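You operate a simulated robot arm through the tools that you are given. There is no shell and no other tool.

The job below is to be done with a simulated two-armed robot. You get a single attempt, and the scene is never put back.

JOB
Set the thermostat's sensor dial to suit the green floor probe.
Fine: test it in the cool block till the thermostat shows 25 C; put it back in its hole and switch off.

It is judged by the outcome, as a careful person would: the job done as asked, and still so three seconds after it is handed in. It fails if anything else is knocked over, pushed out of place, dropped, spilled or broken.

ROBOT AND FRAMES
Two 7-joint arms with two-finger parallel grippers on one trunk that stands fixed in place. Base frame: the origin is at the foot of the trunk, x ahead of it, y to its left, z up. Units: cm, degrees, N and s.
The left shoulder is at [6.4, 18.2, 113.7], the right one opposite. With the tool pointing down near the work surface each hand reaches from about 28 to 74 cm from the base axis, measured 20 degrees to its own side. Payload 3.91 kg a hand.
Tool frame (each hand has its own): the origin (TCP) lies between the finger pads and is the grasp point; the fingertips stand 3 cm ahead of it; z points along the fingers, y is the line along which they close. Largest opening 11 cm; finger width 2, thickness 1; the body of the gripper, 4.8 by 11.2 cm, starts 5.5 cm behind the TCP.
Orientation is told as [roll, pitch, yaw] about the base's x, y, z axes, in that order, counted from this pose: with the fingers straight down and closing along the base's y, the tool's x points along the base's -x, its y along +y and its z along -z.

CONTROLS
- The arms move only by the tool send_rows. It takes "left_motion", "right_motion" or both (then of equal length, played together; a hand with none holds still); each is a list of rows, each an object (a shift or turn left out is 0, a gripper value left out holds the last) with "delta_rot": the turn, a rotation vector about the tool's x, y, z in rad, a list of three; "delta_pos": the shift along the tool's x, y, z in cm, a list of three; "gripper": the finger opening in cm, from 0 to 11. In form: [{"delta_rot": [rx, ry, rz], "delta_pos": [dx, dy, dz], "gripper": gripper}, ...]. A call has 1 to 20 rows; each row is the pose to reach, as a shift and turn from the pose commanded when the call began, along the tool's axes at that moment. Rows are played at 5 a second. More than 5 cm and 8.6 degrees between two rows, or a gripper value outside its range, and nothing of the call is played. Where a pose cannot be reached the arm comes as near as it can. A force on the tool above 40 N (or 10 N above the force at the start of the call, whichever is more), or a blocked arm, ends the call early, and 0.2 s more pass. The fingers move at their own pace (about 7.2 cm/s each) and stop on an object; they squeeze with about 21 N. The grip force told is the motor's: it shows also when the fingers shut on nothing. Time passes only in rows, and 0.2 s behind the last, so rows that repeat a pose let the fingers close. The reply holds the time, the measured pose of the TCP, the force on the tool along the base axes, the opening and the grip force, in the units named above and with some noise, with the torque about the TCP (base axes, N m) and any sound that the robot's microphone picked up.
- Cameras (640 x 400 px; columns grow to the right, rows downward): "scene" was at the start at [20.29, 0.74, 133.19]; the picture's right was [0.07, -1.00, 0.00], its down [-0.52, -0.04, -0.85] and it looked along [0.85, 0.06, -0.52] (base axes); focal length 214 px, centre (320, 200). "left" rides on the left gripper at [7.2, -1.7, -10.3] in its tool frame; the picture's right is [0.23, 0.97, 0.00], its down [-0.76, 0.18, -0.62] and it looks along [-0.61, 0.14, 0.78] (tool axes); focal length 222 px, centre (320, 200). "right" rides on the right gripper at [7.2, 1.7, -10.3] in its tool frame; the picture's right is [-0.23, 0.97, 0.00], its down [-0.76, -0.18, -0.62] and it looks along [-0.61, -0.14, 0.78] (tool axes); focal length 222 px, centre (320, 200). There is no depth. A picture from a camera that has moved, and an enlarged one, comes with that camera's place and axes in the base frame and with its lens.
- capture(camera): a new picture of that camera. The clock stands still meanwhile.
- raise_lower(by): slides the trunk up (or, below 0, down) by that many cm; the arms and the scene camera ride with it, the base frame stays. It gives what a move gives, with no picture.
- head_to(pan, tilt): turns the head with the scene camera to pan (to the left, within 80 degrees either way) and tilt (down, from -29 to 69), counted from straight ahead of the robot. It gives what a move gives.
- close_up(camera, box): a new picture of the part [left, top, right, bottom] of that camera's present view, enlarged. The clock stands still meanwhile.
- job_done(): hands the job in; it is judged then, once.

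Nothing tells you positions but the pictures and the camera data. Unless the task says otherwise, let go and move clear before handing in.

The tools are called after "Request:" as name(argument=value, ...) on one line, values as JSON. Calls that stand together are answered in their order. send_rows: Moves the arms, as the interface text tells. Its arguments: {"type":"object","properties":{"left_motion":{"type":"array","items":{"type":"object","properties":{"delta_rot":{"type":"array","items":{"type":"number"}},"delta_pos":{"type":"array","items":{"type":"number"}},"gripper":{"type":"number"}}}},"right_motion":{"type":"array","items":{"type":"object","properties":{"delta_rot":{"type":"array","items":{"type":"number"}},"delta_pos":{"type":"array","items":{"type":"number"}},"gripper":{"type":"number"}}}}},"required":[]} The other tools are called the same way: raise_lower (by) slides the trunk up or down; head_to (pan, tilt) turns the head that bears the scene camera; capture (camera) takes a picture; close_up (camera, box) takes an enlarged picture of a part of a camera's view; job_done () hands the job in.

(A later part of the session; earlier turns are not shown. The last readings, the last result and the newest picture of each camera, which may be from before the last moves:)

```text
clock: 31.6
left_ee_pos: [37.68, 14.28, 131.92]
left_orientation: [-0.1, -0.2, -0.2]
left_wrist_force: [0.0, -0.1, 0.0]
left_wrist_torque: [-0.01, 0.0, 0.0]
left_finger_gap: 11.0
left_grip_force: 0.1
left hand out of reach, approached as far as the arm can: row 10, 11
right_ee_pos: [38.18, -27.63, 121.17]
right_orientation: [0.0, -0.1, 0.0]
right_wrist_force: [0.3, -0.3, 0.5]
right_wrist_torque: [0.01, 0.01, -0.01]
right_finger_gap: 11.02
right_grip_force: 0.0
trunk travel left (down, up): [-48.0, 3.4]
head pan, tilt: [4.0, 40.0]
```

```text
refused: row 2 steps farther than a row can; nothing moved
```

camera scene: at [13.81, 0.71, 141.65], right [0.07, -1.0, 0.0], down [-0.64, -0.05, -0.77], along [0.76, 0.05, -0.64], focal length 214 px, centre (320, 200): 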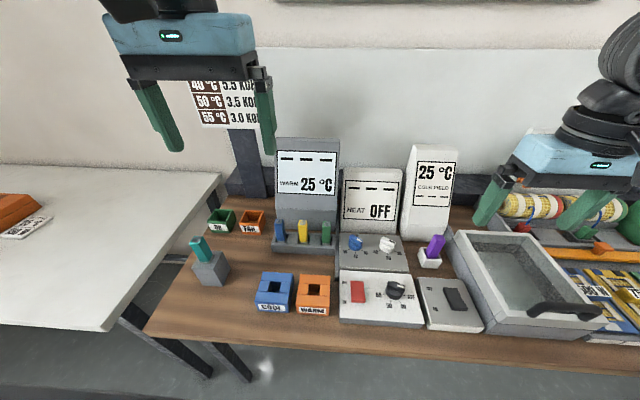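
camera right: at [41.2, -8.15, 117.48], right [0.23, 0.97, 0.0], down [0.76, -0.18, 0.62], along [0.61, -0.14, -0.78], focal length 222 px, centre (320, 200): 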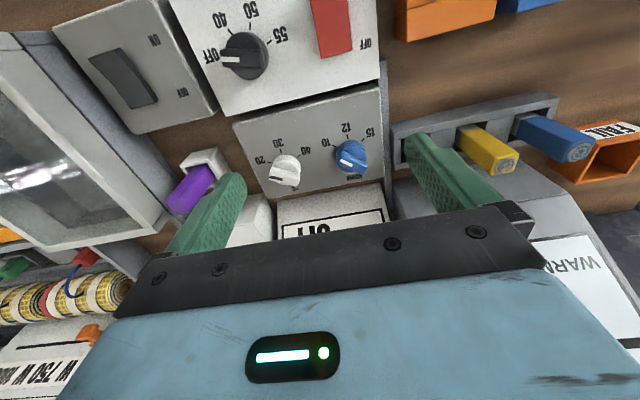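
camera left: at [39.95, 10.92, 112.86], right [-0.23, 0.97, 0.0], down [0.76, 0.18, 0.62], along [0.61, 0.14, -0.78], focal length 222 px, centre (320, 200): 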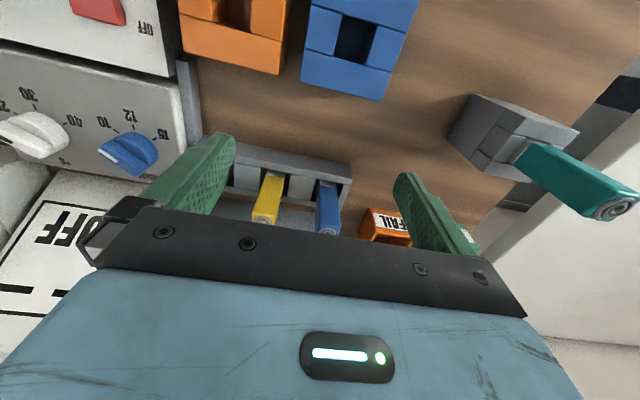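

Request:
send_rows(left_motion=[{"delta_pos": [0, 4, 0]}, {"delta_pos": [0, 8, 0]}, {"delta_pos": [0, 12, 0]}, {"delta_pos": [0, 14, 0]}, {"delta_pos": [0, 14, 0]}, {"delta_pos": [0, 14, 0]}, {"delta_pos": [0, 14, 0]}, {"delta_pos": [0, 14, 0]}, {"delta_pos": [0, 14, 0]}, {"delta_pos": [0, 14, 0]}, {"delta_pos": [0, 14, 0]}], right_motion=[{"delta_pos": [-2, 2, 3]}, {"delta_pos": [-4, 4, 6]}, {"delta_pos": [-6, 7, 9]}, {"delta_pos": [-8, 10, 12]}, {"delta_pos": [-9, 13, 14]}, {"delta_pos": [-10, 16.5, 15]}, {"delta_pos": [-10, 20, 15]}, {"delta_pos": [-10, 23, 15]}, {"delta_pos": [-10, 26, 15]}, {"delta_pos": [-10, 28, 15]}, {"delta_pos": [-10, 30, 15]}])

```text
clock: 34.0
left_ee_pos: [37.65, 28.74, 131.88]
left_orientation: [-0.1, 0.0, -0.3]
left_wrist_force: [-0.6, -0.5, 0.0]
left_wrist_torque: [-0.01, -0.03, 0.0]
left_finger_gap: 10.99
left_grip_force: 0.0
right_ee_pos: [48.19, 2.49, 106.08]
right_orientation: [0.0, 0.0, -0.1]
right_wrist_force: [-0.3, 0.9, 0.5]
right_wrist_torque: [-0.02, 0.0, -0.03]
right_finger_gap: 10.99
right_grip_force: 0.1
trunk travel left (down, up): [-48.0, 3.4]
head pan, tilt: [4.0, 40.0]
```

The right arm reaches inward fine. I'll test it above the green probe and then above the cool block, all at a safe height.

Request:
send_rows(right_motion=[{"delta_pos": [-4, -0.4, 0]}, {"delta_pos": [-8, -0.8, 0.5]}, {"delta_pos": [-9.8, -0.9, 1]}, {"delta_pos": [-9.8, -0.9, 1]}])

Request:
capture(camera="right")

Request:
capture(camera="scene")

```text
clock: 35.0
left_ee_pos: [37.59, 28.57, 131.81]
left_orientation: [0.0, -0.1, -0.3]
left_wrist_force: [0.4, 0.0, 0.4]
left_wrist_torque: [-0.03, -0.02, 0.0]
left_finger_gap: 11.01
left_grip_force: 0.1
right_ee_pos: [58.11, 1.53, 105.2]
right_orientation: [0.0, 0.0, 0.0]
right_wrist_force: [-0.1, -0.4, -0.7]
right_wrist_torque: [0.0, -0.01, -0.01]
right_finger_gap: 11.02
right_grip_force: 0.1
trunk travel left (down, up): [-48.0, 3.4]
head pan, tilt: [4.0, 40.0]
```

```text
taken
camera right: at [51.01, 3.17, 115.69], right [0.23, 0.97, 0.0], down [0.76, -0.18, 0.62], along [0.61, -0.14, -0.78], focal length 222 px, centre (320, 200)
```

right: 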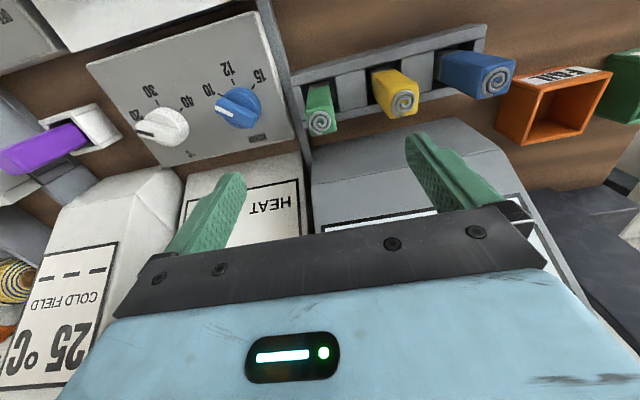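

```text
taken
camera scene: at [13.94, 0.68, 141.62], right [0.07, -1.0, 0.0], down [-0.64, -0.04, -0.77], along [0.76, 0.05, -0.64], focal length 214 px, centre (320, 200)
```

scene: 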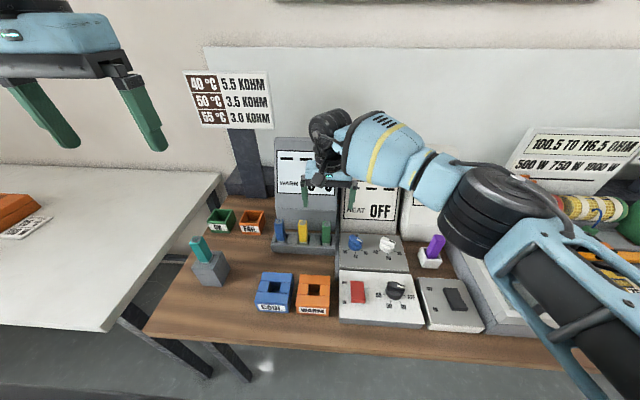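

The right hand hovers well above the green probe. I'll take a close-up for fine alignment and check the probe's yaw.

Request:
close_up(camera="right", box=[272, 70, 368, 145])

Request:
close_up(camera="right", box=[280, 20, 520, 170])

```text
5.33 times, centred on (320, 108) of right
camera zoom: at [51.01, 3.17, 115.69], right [0.23, 0.97, 0.0], down [0.76, -0.18, 0.62], along [0.61, -0.14, -0.78], focal length 1185 px, centre (320, 693)
```

zoom: 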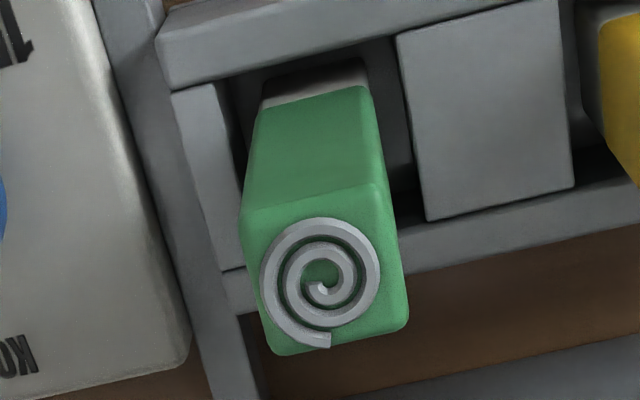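

```text
2.67 times, centred on (400, 95) of right
camera zoom: at [51.01, 3.17, 115.69], right [0.23, 0.97, 0.0], down [0.76, -0.18, 0.62], along [0.61, -0.14, -0.78], focal length 592 px, centre (107, 480)
```

zoom: 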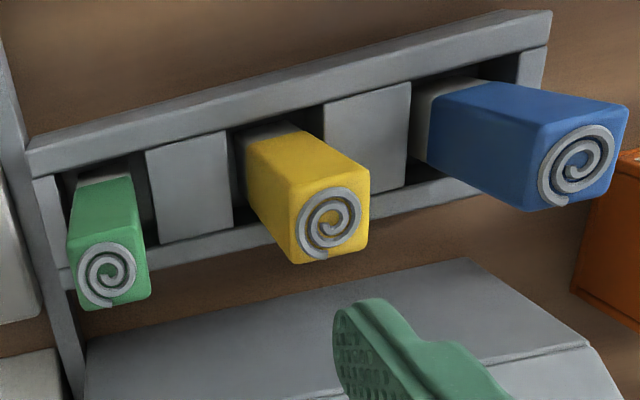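

The green probe's top centre is at about (57.9, 1.6), square to the base axes, 2.4 cm wide. Before grasping I check that the right hand also reaches over the cool block, moving the left hand further out.

Request:
send_rows(left_motion=[{"delta_pos": [0, 4, 0]}, {"delta_pos": [0, 8, 0]}, {"delta_pos": [0, 8, 0]}, {"delta_pos": [0, 8, 0]}, {"delta_pos": [0, 8, 0]}, {"delta_pos": [0, 8, 0]}], right_motion=[{"delta_pos": [3.5, 2.5, 0]}, {"delta_pos": [7, 5, 0]}, {"delta_pos": [10.5, 7.6, 0]}, {"delta_pos": [14, 10.2, 0]}, {"delta_pos": [17.4, 12.7, 0]}, {"delta_pos": [17.4, 12.7, 0]}])

Request:
capture(camera="right")

Request:
close_up(camera="right", box=[240, 30, 400, 130])

```text
clock: 36.4
left_ee_pos: [37.95, 36.56, 132.03]
left_orientation: [0.0, -0.1, -0.2]
left_wrist_force: [0.3, -0.3, -0.9]
left_wrist_torque: [-0.01, 0.03, -0.01]
left_finger_gap: 10.99
left_grip_force: 0.2
right_ee_pos: [40.84, 14.25, 105.18]
right_orientation: [0.0, 0.0, -0.1]
right_wrist_force: [-0.6, 0.0, -0.3]
right_wrist_torque: [-0.03, -0.01, -0.04]
right_finger_gap: 11.01
right_grip_force: 0.1
trunk travel left (down, up): [-48.0, 3.4]
head pan, tilt: [4.0, 40.0]
```

```text
taken
camera right: at [33.79, 15.95, 115.62], right [0.23, 0.97, 0.0], down [0.76, -0.18, 0.62], along [0.61, -0.14, -0.78], focal length 222 px, centre (320, 200)
```

right: 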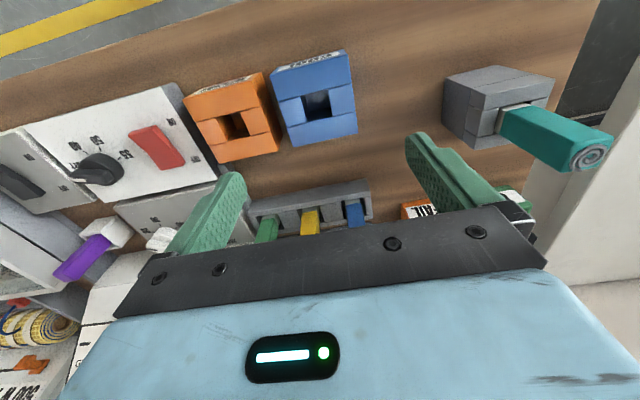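

```text
4.00 times, centred on (320, 80) of right
camera zoom: at [33.79, 15.95, 115.62], right [0.23, 0.97, 0.0], down [0.76, -0.18, 0.62], along [0.61, -0.14, -0.78], focal length 888 px, centre (320, 680)
```

zoom: 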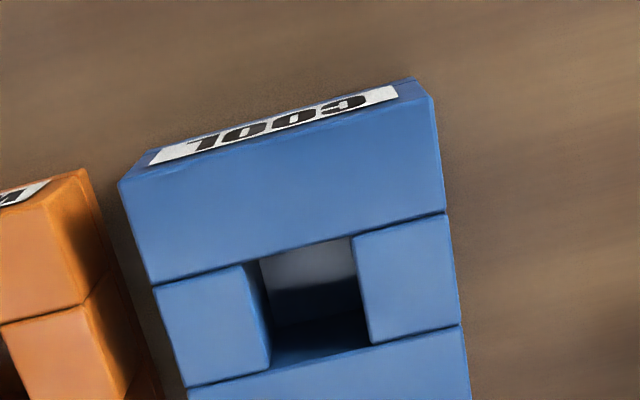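

The right hand reaches over both places (cool hole centre ≈ (41.0, 14.0), 3 cm square). Now I go back above the green probe with a 4.2 cm opening and check alignment before descending.

Request:
send_rows(right_motion=[{"delta_pos": [-3.5, -2.6, 0.5], "gripper": 4.2}, {"delta_pos": [-7, -5.2, 1]}, {"delta_pos": [-10.5, -7.8, 1.5]}, {"delta_pos": [-14, -10.3, 2]}, {"delta_pos": [-17.06, -12.65, 3.2]}, {"delta_pos": [-17.06, -12.65, 3.2]}, {"delta_pos": [-17.06, -12.65, 3.2]}])

Request:
capture(camera="right")

Request:
close_up(camera="right", box=[240, 80, 400, 190])

```text
clock: 38.0
left_ee_pos: [37.86, 36.59, 132.13]
left_orientation: [-0.1, 0.0, -0.3]
left_wrist_force: [-0.5, -0.7, -0.4]
left_wrist_torque: [0.0, 0.0, -0.01]
left_finger_gap: 11.0
left_grip_force: 0.1
right_ee_pos: [57.47, 1.54, 101.98]
right_orientation: [0.1, 0.0, 0.0]
right_wrist_force: [0.6, 0.1, 0.3]
right_wrist_torque: [0.02, 0.01, 0.0]
right_finger_gap: 4.2
right_grip_force: 0.0
trunk travel left (down, up): [-48.0, 3.4]
head pan, tilt: [4.0, 40.0]
```

```text
taken
camera right: at [50.45, 3.21, 112.33], right [0.23, 0.97, 0.0], down [0.76, -0.18, 0.62], along [0.61, -0.14, -0.78], focal length 222 px, centre (320, 200)
```

right: 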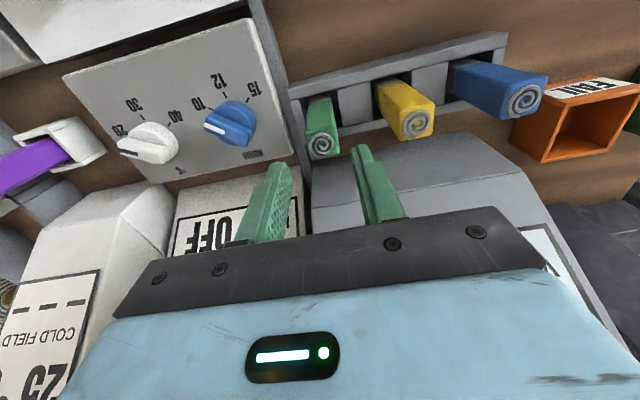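

```text
3.64 times, centred on (320, 135) of right
camera zoom: at [50.45, 3.21, 112.33], right [0.23, 0.97, 0.0], down [0.76, -0.18, 0.62], along [0.61, -0.14, -0.78], focal length 808 px, centre (320, 436)
```

zoom: 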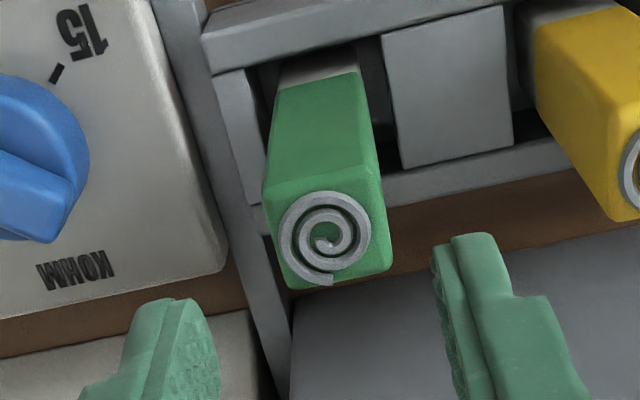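

The probe's centre is at about (57.95, 1.65), and the fingers straddle it. I shift +0.45 cm in x and descend to grip height (TCP z≈92.8), watching force.

Request:
send_rows(right_motion=[{"delta_pos": [-0.45, 0.1, 2]}, {"delta_pos": [-0.45, 0.1, 4]}, {"delta_pos": [-0.45, 0.1, 6]}, {"delta_pos": [-0.45, 0.1, 7.5]}, {"delta_pos": [-0.45, 0.1, 8.5]}, {"delta_pos": [-0.45, 0.1, 9.1]}, {"delta_pos": [-0.45, 0.1, 9.1]}])

Request:
capture(camera="right")

Request:
close_up(camera="scene", box=[250, 180, 410, 280])

```text
clock: 39.5
left_ee_pos: [37.78, 36.54, 131.98]
left_orientation: [0.0, -0.1, -0.3]
left_wrist_force: [-0.2, -0.2, -0.3]
left_wrist_torque: [-0.04, 0.0, 0.02]
left_finger_gap: 11.02
left_grip_force: 0.1
right_ee_pos: [58.15, 1.54, 92.74]
right_orientation: [0.1, 0.0, 0.0]
right_wrist_force: [0.4, -0.1, 0.4]
right_wrist_torque: [0.02, 0.02, 0.06]
right_finger_gap: 4.22
right_grip_force: 0.1
trunk travel left (down, up): [-48.0, 3.4]
head pan, tilt: [4.0, 40.0]
```

```text
taken
camera right: at [51.03, 3.24, 103.12], right [0.23, 0.97, 0.0], down [0.76, -0.18, 0.62], along [0.61, -0.14, -0.78], focal length 222 px, centre (320, 200)
```

right: 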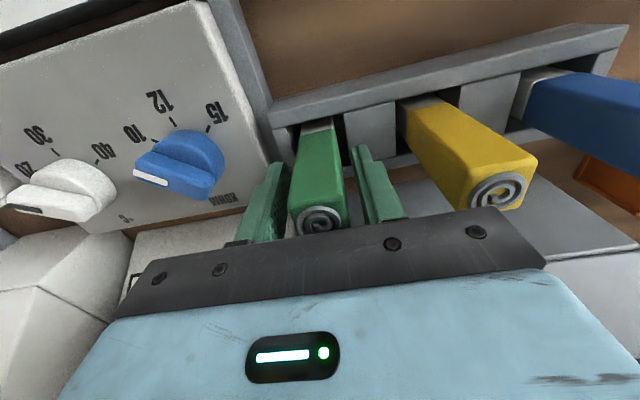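

```text
4.00 times, centred on (330, 230) of scene
camera zoom: at [13.93, 0.68, 141.62], right [0.07, -1.0, 0.0], down [-0.64, -0.04, -0.77], along [0.76, 0.05, -0.64], focal length 858 px, centre (280, 80)
```

zoom: 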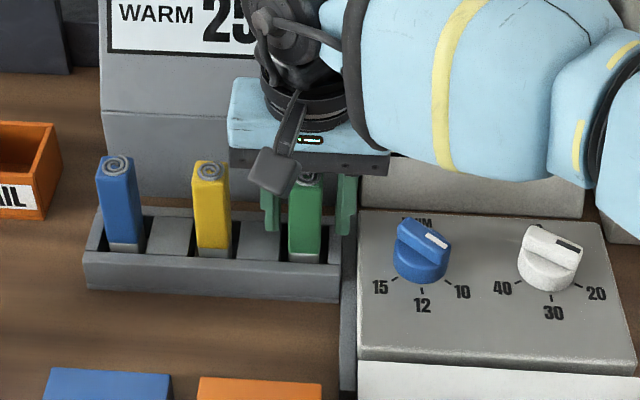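

The fingers are on both sides of the green probe. I close the grip now.

Request:
send_rows(right_motion=[{"gripper": 1.0}, {"gripper": 1.0}, {"gripper": 1.0}, {"gripper": 1.0}])

Request:
capture(camera="right")

```text
clock: 40.5
left_ee_pos: [37.89, 36.59, 131.88]
left_orientation: [0.0, -0.1, -0.3]
left_wrist_force: [0.4, 0.7, -0.3]
left_wrist_torque: [0.01, -0.03, 0.0]
left_finger_gap: 11.0
left_grip_force: 0.1
right_ee_pos: [58.07, 1.62, 92.66]
right_orientation: [0.0, 0.0, -0.1]
right_wrist_force: [-0.6, 0.9, -0.5]
right_wrist_torque: [-0.02, 0.0, -0.01]
right_finger_gap: 2.48
right_grip_force: 21.3
trunk travel left (down, up): [-48.0, 3.4]
head pan, tilt: [4.0, 40.0]
```

```text
taken
camera right: at [51.03, 3.23, 103.13], right [0.23, 0.97, 0.0], down [0.76, -0.18, 0.62], along [0.61, -0.14, -0.78], focal length 222 px, centre (320, 200)
```

right: 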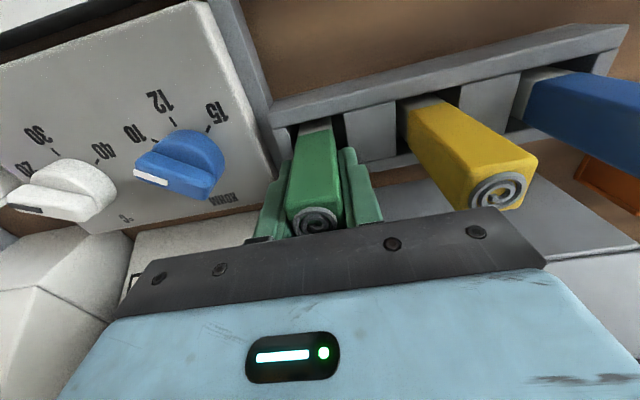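

The green probe is gripped (gap 2.48 cm). I lift it straight up 9.5 cm.

Request:
send_rows(right_motion=[{"delta_pos": [0, 0, -1]}, {"delta_pos": [0, 0, -2.5]}, {"delta_pos": [0, 0, -4.5]}, {"delta_pos": [0, 0, -6.5]}, {"delta_pos": [0, 0, -8.5]}, {"delta_pos": [0, 0, -9.5]}, {"delta_pos": [0, 0, -9.5]}])

Request:
capture(camera="right")

Request:
capture(camera="scene")

```text
clock: 42.1
left_ee_pos: [37.75, 36.6, 131.89]
left_orientation: [0.0, -0.1, -0.3]
left_wrist_force: [0.0, -0.1, -0.2]
left_wrist_torque: [-0.04, 0.0, -0.01]
left_finger_gap: 10.99
left_grip_force: 0.0
right_ee_pos: [58.08, 1.67, 102.33]
right_orientation: [0.0, 0.0, 0.0]
right_wrist_force: [-0.7, 0.5, -1.4]
right_wrist_torque: [0.02, -0.04, -0.01]
right_finger_gap: 2.47
right_grip_force: 21.4
trunk travel left (down, up): [-48.0, 3.4]
head pan, tilt: [4.0, 40.0]
```

```text
taken
camera right: at [51.0, 3.33, 112.75], right [0.23, 0.97, 0.0], down [0.76, -0.18, 0.62], along [0.61, -0.14, -0.78], focal length 222 px, centre (320, 200)
```

right: 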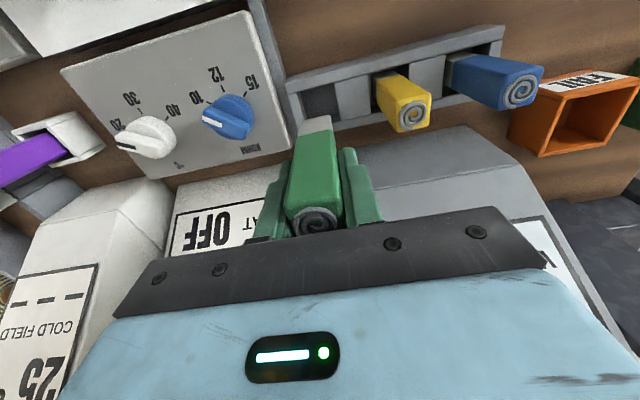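

```text
taken
camera scene: at [13.96, 0.68, 141.62], right [0.07, -1.0, 0.0], down [-0.64, -0.04, -0.77], along [0.76, 0.05, -0.64], focal length 214 px, centre (320, 200)
```

scene: 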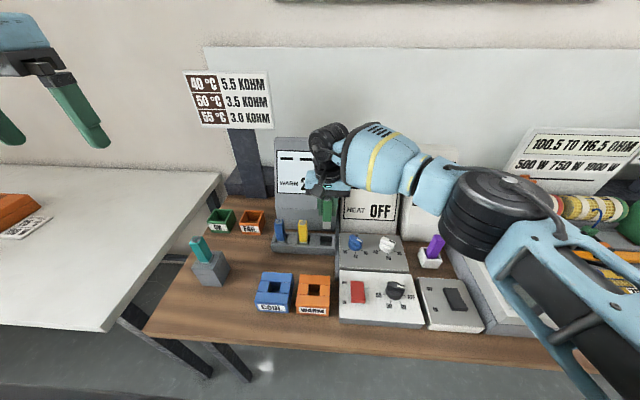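

The green probe is out of its hole (third slot from the left of the rack). I carry it first toward me, then over the cool block at a clear height.

Request:
send_rows(right_motion=[{"delta_pos": [4, 0, 0]}, {"delta_pos": [8, 1, 0]}, {"delta_pos": [11.5, 4.5, 0]}, {"delta_pos": [14, 8.5, 0]}, {"delta_pos": [16.98, 12.3, 0]}, {"delta_pos": [16.98, 12.3, 0]}, {"delta_pos": [16.98, 12.3, 0]}])

Request:
capture(camera="right")

Request:
close_up(camera="right", box=[240, 20, 400, 120])

Request:
close_up(camera="scene", box=[220, 230, 360, 330])

```text
clock: 43.8
left_ee_pos: [37.76, 36.53, 132.13]
left_orientation: [-0.1, -0.1, -0.2]
left_wrist_force: [-0.6, 0.1, -0.5]
left_wrist_torque: [0.01, 0.03, -0.02]
left_finger_gap: 11.01
left_grip_force: 0.1
right_ee_pos: [41.2, 14.06, 102.4]
right_orientation: [0.1, 0.0, 0.0]
right_wrist_force: [0.8, 0.4, -0.9]
right_wrist_torque: [0.01, 0.0, -0.03]
right_finger_gap: 2.5
right_grip_force: 20.8
trunk travel left (down, up): [-48.0, 3.4]
head pan, tilt: [4.0, 40.0]
```

```text
taken
camera right: at [34.11, 15.73, 112.8], right [0.23, 0.97, 0.0], down [0.76, -0.18, 0.62], along [0.61, -0.14, -0.78], focal length 222 px, centre (320, 200)
```

right: 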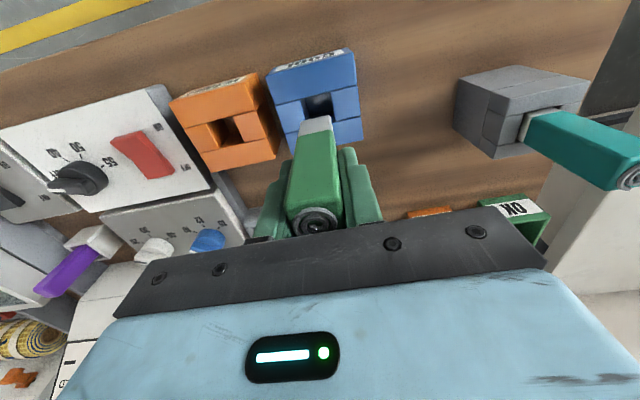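

```text
4.00 times, centred on (320, 70) of right
camera zoom: at [34.11, 15.73, 112.8], right [0.23, 0.97, 0.0], down [0.76, -0.18, 0.62], along [0.61, -0.14, -0.78], focal length 888 px, centre (320, 720)
```

zoom: 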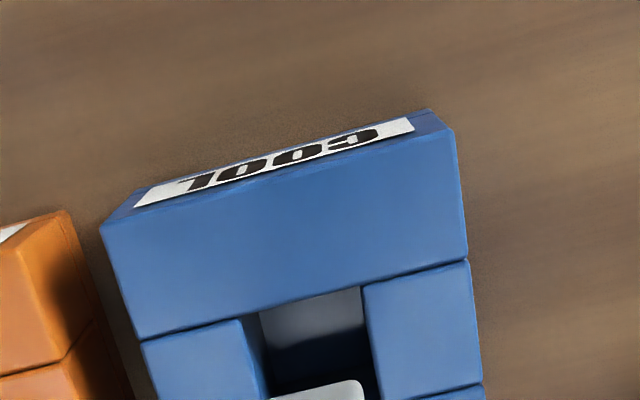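

```text
4.00 times, centred on (290, 280) of scene
camera zoom: at [13.92, 0.74, 141.62], right [0.07, -1.0, 0.0], down [-0.64, -0.05, -0.77], along [0.76, 0.05, -0.64], focal length 858 px, centre (440, -120)
```

zoom: 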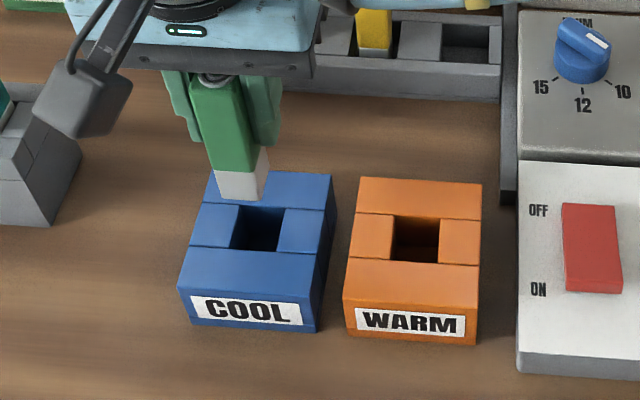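

The probe is over the cool hole, with the tip a touch to the left (+y ≈ 0.2) and ahead (+x ≈ 0.15). I correct this and lower it to just above the block for a closer check.

Request:
send_rows(right_motion=[{"delta_pos": [0.15, -0.2, 0]}, {"delta_pos": [0.15, -0.2, 2]}, {"delta_pos": [0.15, -0.2, 3.6]}, {"delta_pos": [0.15, -0.2, 3.6]}, {"delta_pos": [0.15, -0.2, 3.6]}])

Request:
close_up(camera="right", box=[240, 40, 400, 140])

Request:
close_up(camera="scene", box=[240, 250, 320, 310])

```text
clock: 45.0
left_ee_pos: [37.78, 36.71, 131.97]
left_orientation: [0.0, -0.2, -0.2]
left_wrist_force: [-0.3, 0.3, -0.4]
left_wrist_torque: [-0.01, -0.01, 0.01]
left_finger_gap: 11.04
left_grip_force: 0.1
right_ee_pos: [41.1, 13.41, 98.76]
right_orientation: [0.0, -0.1, 0.0]
right_wrist_force: [0.7, -0.5, -1.1]
right_wrist_torque: [-0.05, 0.01, 0.01]
right_finger_gap: 2.49
right_grip_force: 21.4
trunk travel left (down, up): [-48.0, 3.4]
head pan, tilt: [4.0, 40.0]
```

```text
4.00 times, centred on (320, 90) of right
camera zoom: at [34.02, 15.26, 109.15], right [0.23, 0.97, 0.0], down [0.76, -0.18, 0.62], along [0.61, -0.14, -0.78], focal length 888 px, centre (320, 640)
```

zoom: 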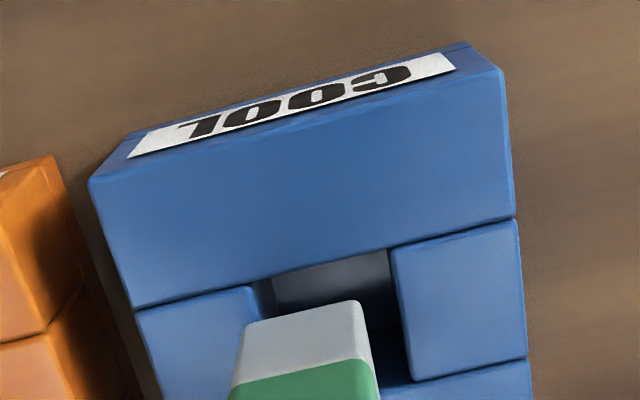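

```text
6.67 times, centred on (280, 280) of scene
camera zoom: at [13.96, 0.68, 141.62], right [0.07, -1.0, 0.0], down [-0.64, -0.04, -0.77], along [0.76, 0.05, -0.64], focal length 1430 px, centre (587, -333)
```

zoom: 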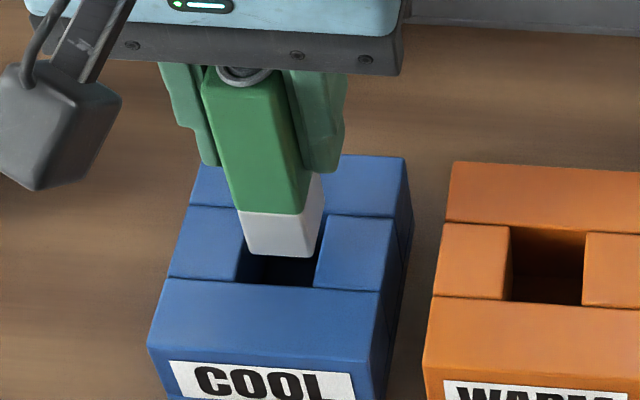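

The arm settled 0.25 cm lower in y than intended; the tip now sits about 0.45 cm right of the hole's centre. I correct by +0.48 in y and −0.15 in x and look again.

Request:
send_rows(right_motion=[{"delta_pos": [0.15, 0.48, 0]}, {"delta_pos": [0.15, 0.48, 0]}, {"delta_pos": [0.15, 0.48, 0]}])

Request:
close_up(camera="right", box=[240, 40, 400, 140])

Request:
close_up(camera="scene", box=[240, 250, 320, 310])

```text
clock: 45.8
left_ee_pos: [37.85, 36.67, 131.95]
left_orientation: [-0.1, -0.2, -0.3]
left_wrist_force: [-0.4, 0.3, 0.3]
left_wrist_torque: [0.03, 0.0, 0.02]
left_finger_gap: 11.0
left_grip_force: 0.1
right_ee_pos: [40.89, 14.18, 98.78]
right_orientation: [0.0, 0.2, 0.0]
right_wrist_force: [0.0, -0.3, -1.2]
right_wrist_torque: [-0.01, -0.04, 0.0]
right_finger_gap: 2.47
right_grip_force: 21.0
trunk travel left (down, up): [-48.0, 3.4]
head pan, tilt: [4.0, 40.0]
```

```text
4.00 times, centred on (320, 90) of right
camera zoom: at [33.86, 15.78, 109.13], right [0.23, 0.97, 0.0], down [0.76, -0.18, 0.62], along [0.61, -0.14, -0.78], focal length 888 px, centre (320, 640)
```

zoom: 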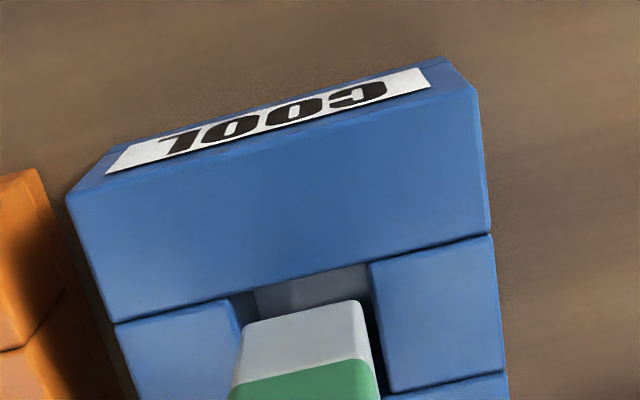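

```text
6.67 times, centred on (280, 280) of scene
camera zoom: at [13.94, 0.7, 141.62], right [0.07, -1.0, 0.0], down [-0.64, -0.04, -0.77], along [0.76, 0.05, -0.64], focal length 1430 px, centre (587, -333)
```

zoom: 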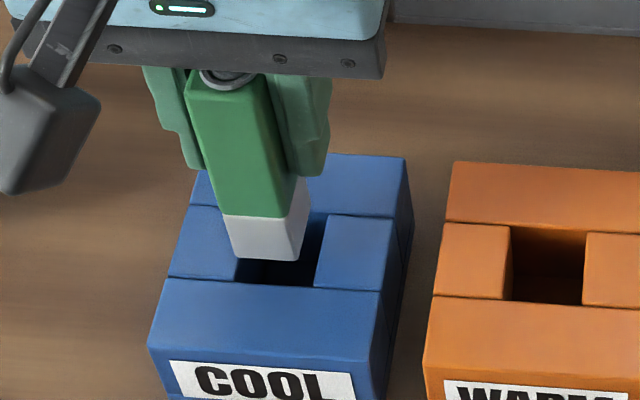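

The tip is now within about 0.1 cm of the hole's centre. I lower it in small steps, with a tiny −y trim, and check the force.

Request:
send_rows(right_motion=[{"delta_pos": [0, -0.08, 0.6]}, {"delta_pos": [0, -0.08, 1.2]}, {"delta_pos": [0, -0.08, 1.8]}, {"delta_pos": [0, -0.08, 2.4]}, {"delta_pos": [0, -0.08, 2.4]}])

Request:
close_up(camera="right", box=[240, 60, 400, 160])

Request:
close_up(camera="scene", box=[240, 250, 320, 310])

```text
clock: 47.0
left_ee_pos: [37.81, 36.48, 132.08]
left_orientation: [0.0, -0.3, -0.3]
left_wrist_force: [0.2, 0.8, -0.5]
left_wrist_torque: [0.05, -0.02, -0.01]
left_finger_gap: 10.99
left_grip_force: 0.1
right_ee_pos: [40.87, 14.0, 96.45]
right_orientation: [0.0, 0.0, -0.1]
right_wrist_force: [2.7, -2.0, 16.0]
right_wrist_torque: [-0.17, 0.14, 0.08]
right_finger_gap: 2.47
right_grip_force: 21.0
trunk travel left (down, up): [-48.0, 3.4]
head pan, tilt: [4.0, 40.0]
```

```text
4.00 times, centred on (320, 110) of right
camera zoom: at [33.79, 15.75, 106.83], right [0.23, 0.97, 0.0], down [0.76, -0.18, 0.62], along [0.61, -0.14, -0.78], focal length 888 px, centre (320, 560)
```

zoom: 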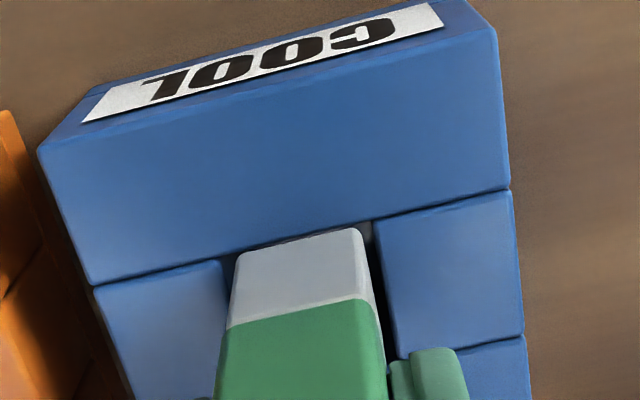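

```text
6.67 times, centred on (280, 280) of scene
camera zoom: at [13.86, 0.62, 141.64], right [0.07, -1.0, 0.0], down [-0.64, -0.04, -0.77], along [0.76, 0.05, -0.64], focal length 1430 px, centre (587, -333)
```

zoom: 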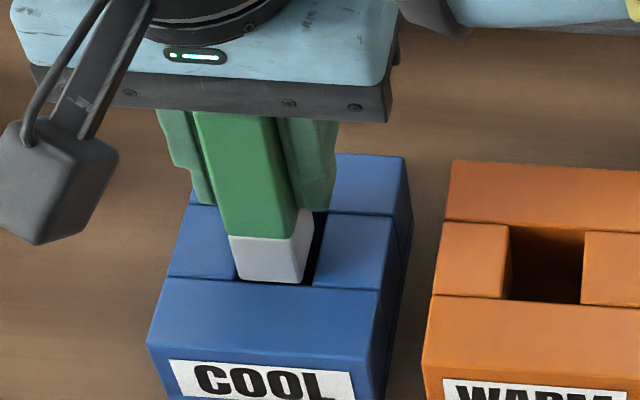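

There is contact (16 N): the ferrule's near face sits on the near edge of the hole. I raise it, shift +0.28 in x and −0.1 in y, and look again.

Request:
send_rows(right_motion=[{"delta_pos": [0, 0, -1.0]}, {"delta_pos": [-0.28, -0.1, -1.0]}, {"delta_pos": [-0.28, -0.1, -1.0]}, {"delta_pos": [-0.28, -0.1, -1.0]}])

Request:
close_up(camera="right", box=[240, 60, 400, 160])

Request:
close_up(camera="scene", box=[240, 250, 320, 310])

```text
clock: 48.0
left_ee_pos: [37.92, 36.51, 131.96]
left_orientation: [0.0, -0.1, -0.3]
left_wrist_force: [-0.9, -0.1, -0.4]
left_wrist_torque: [0.01, 0.04, 0.02]
left_finger_gap: 11.02
left_grip_force: 0.1
right_ee_pos: [41.15, 14.08, 97.2]
right_orientation: [0.1, 0.1, 0.2]
right_wrist_force: [-0.8, -0.3, -1.4]
right_wrist_torque: [-0.03, 0.0, -0.01]
right_finger_gap: 2.52
right_grip_force: 21.1
trunk travel left (down, up): [-48.0, 3.4]
head pan, tilt: [4.0, 40.0]
```

```text
4.00 times, centred on (320, 110) of right
camera zoom: at [34.05, 15.68, 107.73], right [0.23, 0.97, 0.0], down [0.76, -0.18, 0.62], along [0.61, -0.14, -0.78], focal length 888 px, centre (320, 560)
```

zoom: 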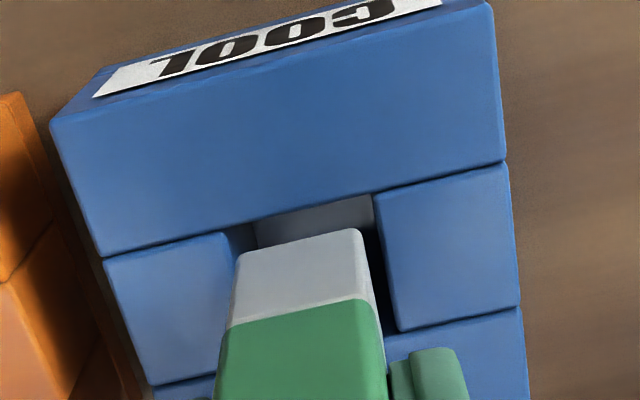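

```text
6.67 times, centred on (280, 280) of scene
camera zoom: at [13.94, 0.67, 141.62], right [0.07, -1.0, 0.0], down [-0.64, -0.04, -0.77], along [0.76, 0.05, -0.64], focal length 1430 px, centre (587, -333)
```

zoom: 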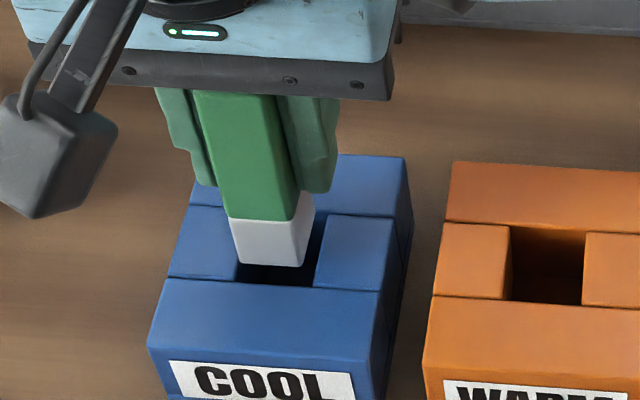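

Both views agree best with the tip centred in y and about 0.1 cm short in x. I trim +0.1 in x and lower slowly in small steps.

Request:
send_rows(right_motion=[{"delta_pos": [-0.1, 0, 0.5]}, {"delta_pos": [-0.1, 0, 0.9]}, {"delta_pos": [-0.1, 0, 1.3]}, {"delta_pos": [-0.1, 0, 1.7]}, {"delta_pos": [-0.1, 0, 1.7]}])

Request:
close_up(camera="right", box=[240, 60, 400, 160])

Request:
close_up(camera="scene", box=[240, 250, 320, 310])

```text
clock: 49.1
left_ee_pos: [37.94, 36.56, 132.04]
left_orientation: [0.0, -0.1, -0.3]
left_wrist_force: [-0.5, 0.6, 0.2]
left_wrist_torque: [-0.01, 0.02, 0.01]
left_finger_gap: 10.99
left_grip_force: 0.1
right_ee_pos: [41.19, 14.04, 95.62]
right_orientation: [0.0, 0.0, 0.0]
right_wrist_force: [0.5, 0.4, 0.2]
right_wrist_torque: [-0.01, 0.0, 0.0]
right_finger_gap: 2.45
right_grip_force: 20.7
trunk travel left (down, up): [-48.0, 3.4]
head pan, tilt: [4.0, 40.0]
```

```text
4.00 times, centred on (320, 110) of right
camera zoom: at [34.22, 15.65, 105.96], right [0.23, 0.97, 0.0], down [0.76, -0.18, 0.62], along [0.61, -0.14, -0.78], focal length 888 px, centre (320, 560)
```

zoom: 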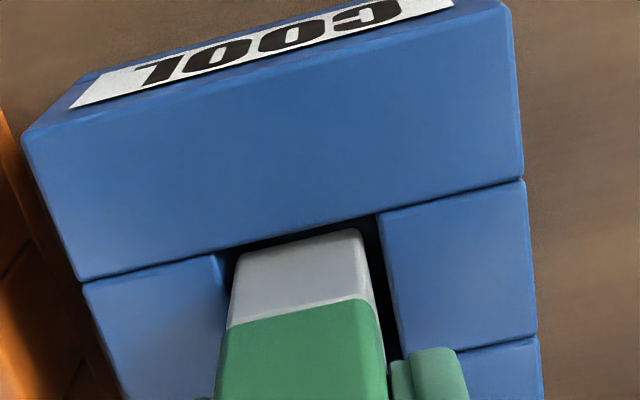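

```text
6.67 times, centred on (280, 280) of scene
camera zoom: at [13.95, 0.68, 141.62], right [0.07, -1.0, 0.0], down [-0.64, -0.04, -0.77], along [0.76, 0.05, -0.64], focal length 1430 px, centre (587, -333)
```

zoom: 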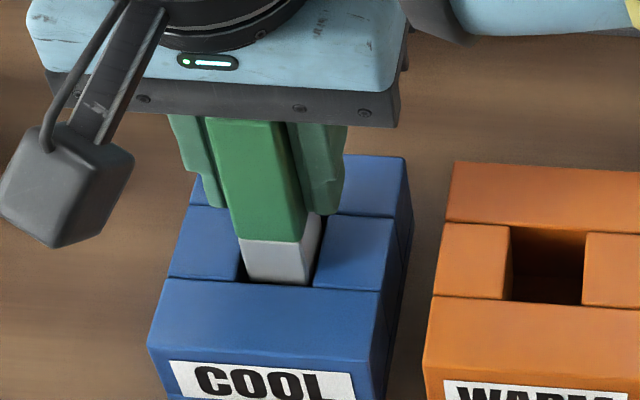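

It is entering the hole with no force. I continue down in small steps toward the floor of the hole.

Request:
send_rows(right_motion=[{"delta_pos": [0, 0, 0.5]}, {"delta_pos": [0, 0, 1.0]}, {"delta_pos": [0, 0, 1.5]}, {"delta_pos": [0, 0, 2.0]}, {"delta_pos": [0, 0, 2.0]}])

Request:
close_up(camera="right", box=[240, 60, 400, 160])

Request:
capture(camera="scene")

```text
clock: 50.4
left_ee_pos: [37.84, 36.65, 132.0]
left_orientation: [0.1, -0.1, -0.3]
left_wrist_force: [0.3, 0.0, 0.3]
left_wrist_torque: [0.03, -0.02, 0.03]
left_finger_gap: 11.03
left_grip_force: 0.0
right_ee_pos: [41.17, 14.0, 93.38]
right_orientation: [0.0, 0.1, 0.0]
right_wrist_force: [-0.7, -0.3, -0.3]
right_wrist_torque: [0.04, -0.04, -0.02]
right_finger_gap: 2.46
right_grip_force: 20.9
trunk travel left (down, up): [-48.0, 3.4]
head pan, tilt: [4.0, 40.0]
```

```text
4.00 times, centred on (320, 110) of right
camera zoom: at [34.21, 15.72, 103.94], right [0.23, 0.97, 0.0], down [0.76, -0.18, 0.62], along [0.61, -0.14, -0.78], focal length 888 px, centre (320, 560)
```

zoom: 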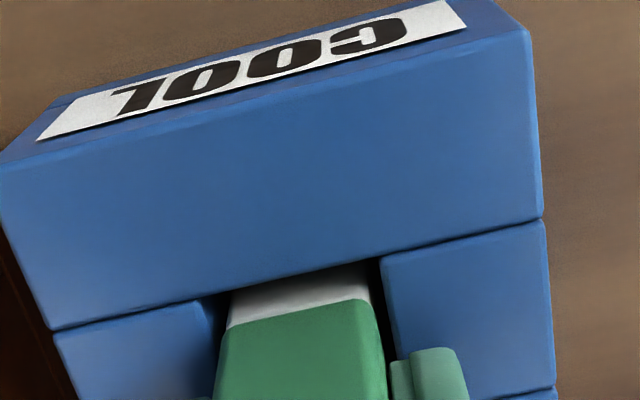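

```text
taken
camera scene: at [13.94, 0.68, 141.62], right [0.07, -1.0, 0.0], down [-0.64, -0.04, -0.77], along [0.76, 0.05, -0.64], focal length 214 px, centre (320, 200)
```

scene: 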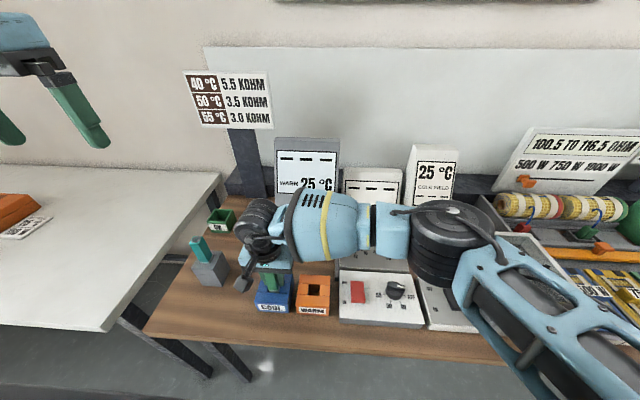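

Still free of force. I go down the last bit until the fingertips are just above the block, then open gently to let the probe settle.

Request:
send_rows(right_motion=[{"delta_pos": [0, 0, 0.4]}, {"delta_pos": [0, 0, 0.75]}, {"delta_pos": [0, 0, 0.75]}])

Request:
send_rows(right_motion=[{"gripper": 2.9}, {"gripper": 3.2}, {"gripper": 3.4}, {"gripper": 3.4}])

Request:
capture(camera="right")

Request:
close_up(camera="scene", box=[230, 230, 340, 320])

```text
clock: 51.1
left_ee_pos: [37.63, 36.65, 132.16]
left_orientation: [-0.1, -0.3, -0.3]
left_wrist_force: [0.3, -0.1, 0.0]
left_wrist_torque: [-0.01, 0.03, -0.03]
left_finger_gap: 11.0
left_grip_force: 0.1
right_ee_pos: [41.18, 14.14, 93.3]
right_orientation: [0.2, -0.2, 0.0]
right_wrist_force: [0.1, -4.3, 24.6]
right_wrist_torque: [-0.56, 0.2, 0.04]
right_finger_gap: 2.48
right_grip_force: 20.8
trunk travel left (down, up): [-48.0, 3.4]
head pan, tilt: [4.0, 40.0]
```

```text
clock: 52.1
left_ee_pos: [37.74, 36.72, 131.96]
left_orientation: [-0.1, -0.2, -0.3]
left_wrist_force: [0.4, -0.7, 0.7]
left_wrist_torque: [-0.04, 0.01, 0.01]
left_finger_gap: 10.98
left_grip_force: 0.0
right_ee_pos: [41.21, 14.21, 93.24]
right_orientation: [0.3, -0.2, 0.1]
right_wrist_force: [6.0, 10.3, 36.9]
right_wrist_torque: [-0.43, -0.01, 0.21]
right_finger_gap: 2.91
right_grip_force: 0.0
trunk travel left (down, up): [-48.0, 3.4]
head pan, tilt: [4.0, 40.0]
```

```text
taken
camera right: at [34.13, 15.9, 103.6], right [0.23, 0.97, 0.01], down [0.76, -0.18, 0.62], along [0.61, -0.14, -0.78], focal length 222 px, centre (320, 200)
```

right: 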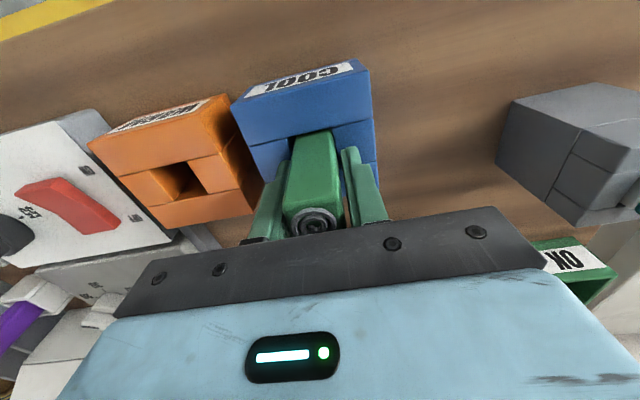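

```text
4.44 times, centred on (285, 275) of scene
camera zoom: at [13.78, 0.75, 141.65], right [0.07, -1.0, 0.0], down [-0.64, -0.05, -0.77], along [0.76, 0.05, -0.64], focal length 953 px, centre (476, -133)
```

zoom: 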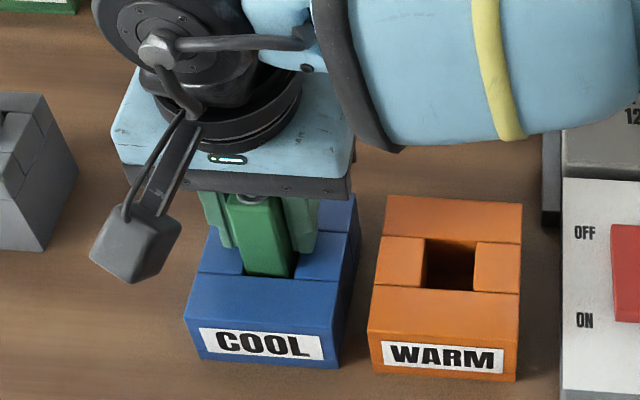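

The fingertips press on the block's top (37 N). I raise slightly to relieve this, keeping the fingers partly open.

Request:
send_rows(right_motion=[{"delta_pos": [0, 0, -0.6]}, {"delta_pos": [0, 0, -0.8], "gripper": 3.6}, {"delta_pos": [0, 0, -0.8], "gripper": 3.6}])

Request:
capture(camera="right")

Request:
close_up(camera="right", box=[240, 100, 400, 240])

Request:
close_up(camera="scene", box=[230, 230, 340, 320])

```text
clock: 53.0
left_ee_pos: [37.88, 36.56, 132.01]
left_orientation: [0.0, -0.1, -0.2]
left_wrist_force: [0.0, 0.5, 0.1]
left_wrist_torque: [0.02, -0.01, -0.03]
left_finger_gap: 11.01
left_grip_force: 0.0
right_ee_pos: [41.27, 14.04, 93.63]
right_orientation: [-0.1, 0.2, 0.0]
right_wrist_force: [-0.1, 0.8, 0.1]
right_wrist_torque: [0.02, -0.01, 0.04]
right_finger_gap: 3.59
right_grip_force: 0.2
trunk travel left (down, up): [-48.0, 3.4]
head pan, tilt: [4.0, 40.0]
```

```text
taken
camera right: at [34.2, 15.69, 103.96], right [0.23, 0.97, 0.0], down [0.76, -0.18, 0.62], along [0.61, -0.14, -0.78], focal length 222 px, centre (320, 200)
```

right: 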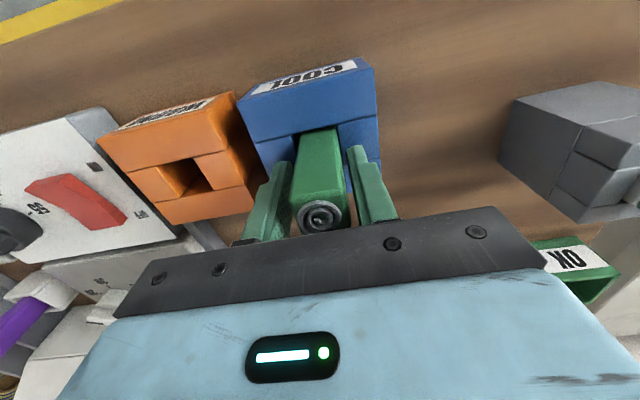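

```text
2.86 times, centred on (320, 170) of right
camera zoom: at [34.2, 15.69, 103.96], right [0.23, 0.97, 0.0], down [0.76, -0.18, 0.62], along [0.61, -0.14, -0.78], focal length 635 px, centre (320, 286)
```

zoom: 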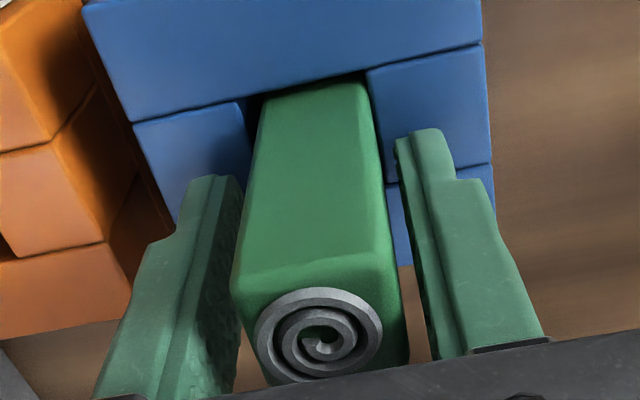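

```text
4.44 times, centred on (285, 275) of scene
camera zoom: at [13.94, 0.69, 141.6], right [0.07, -1.0, 0.0], down [-0.64, -0.04, -0.77], along [0.76, 0.05, -0.64], focal length 953 px, centre (476, -133)
```

zoom: 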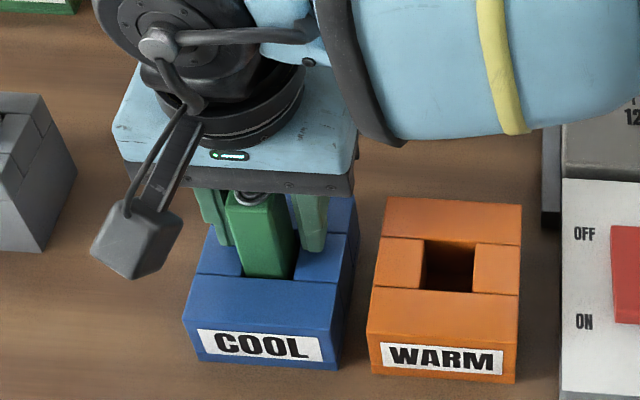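

The probe has settled into the cool block. I open a bit more and raise the hand straight up, then check the thermostat display.

Request:
send_rows(right_motion=[{"gripper": 4.4}, {"delta_pos": [0, 0, -1.5], "gripper": 4.4}, {"delta_pos": [0, 0, -4]}, {"delta_pos": [0, 0, -7]}, {"delta_pos": [0, 0, -10]}, {"delta_pos": [0, 0, -11]}])

Request:
capture(camera="scene")

Request:
close_up(camera="right", box=[240, 40, 400, 150])

```text
clock: 54.4
left_ee_pos: [37.93, 36.65, 132.03]
left_orientation: [-0.1, -0.1, -0.3]
left_wrist_force: [-0.3, -0.4, 0.3]
left_wrist_torque: [0.0, 0.01, -0.02]
left_finger_gap: 11.0
left_grip_force: 0.1
right_ee_pos: [41.31, 14.13, 104.85]
right_orientation: [0.1, 0.0, 0.0]
right_wrist_force: [0.1, 0.1, 0.4]
right_wrist_torque: [-0.02, 0.0, 0.03]
right_finger_gap: 4.42
right_grip_force: 0.0
trunk travel left (down, up): [-48.0, 3.4]
head pan, tilt: [4.0, 40.0]
```

```text
taken
camera scene: at [13.95, 0.68, 141.62], right [0.07, -1.0, 0.0], down [-0.64, -0.04, -0.77], along [0.76, 0.05, -0.64], focal length 214 px, centre (320, 200)
```

scene: 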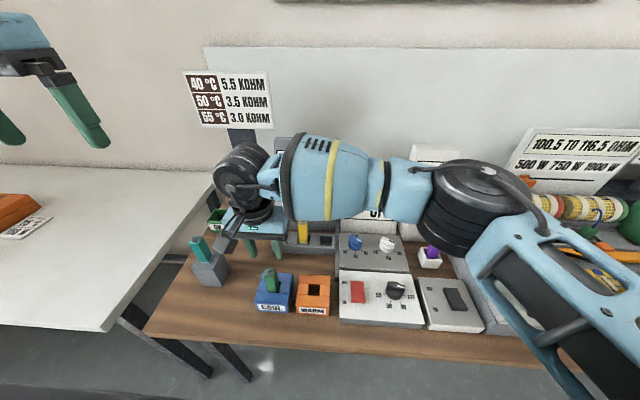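

```text
3.64 times, centred on (320, 95) of right
camera zoom: at [34.25, 15.87, 115.21], right [0.23, 0.97, 0.0], down [0.76, -0.18, 0.62], along [0.61, -0.14, -0.78], focal length 808 px, centre (320, 582)
```

zoom: 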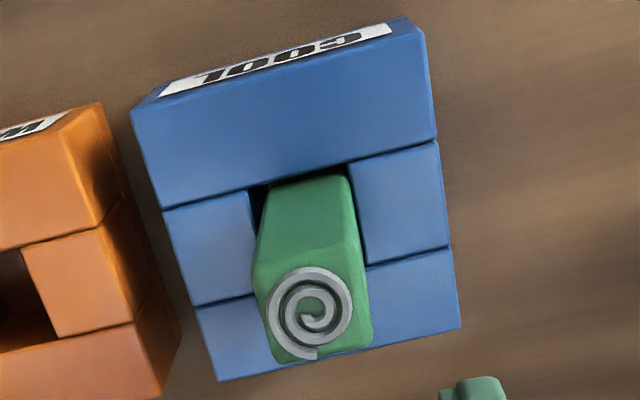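

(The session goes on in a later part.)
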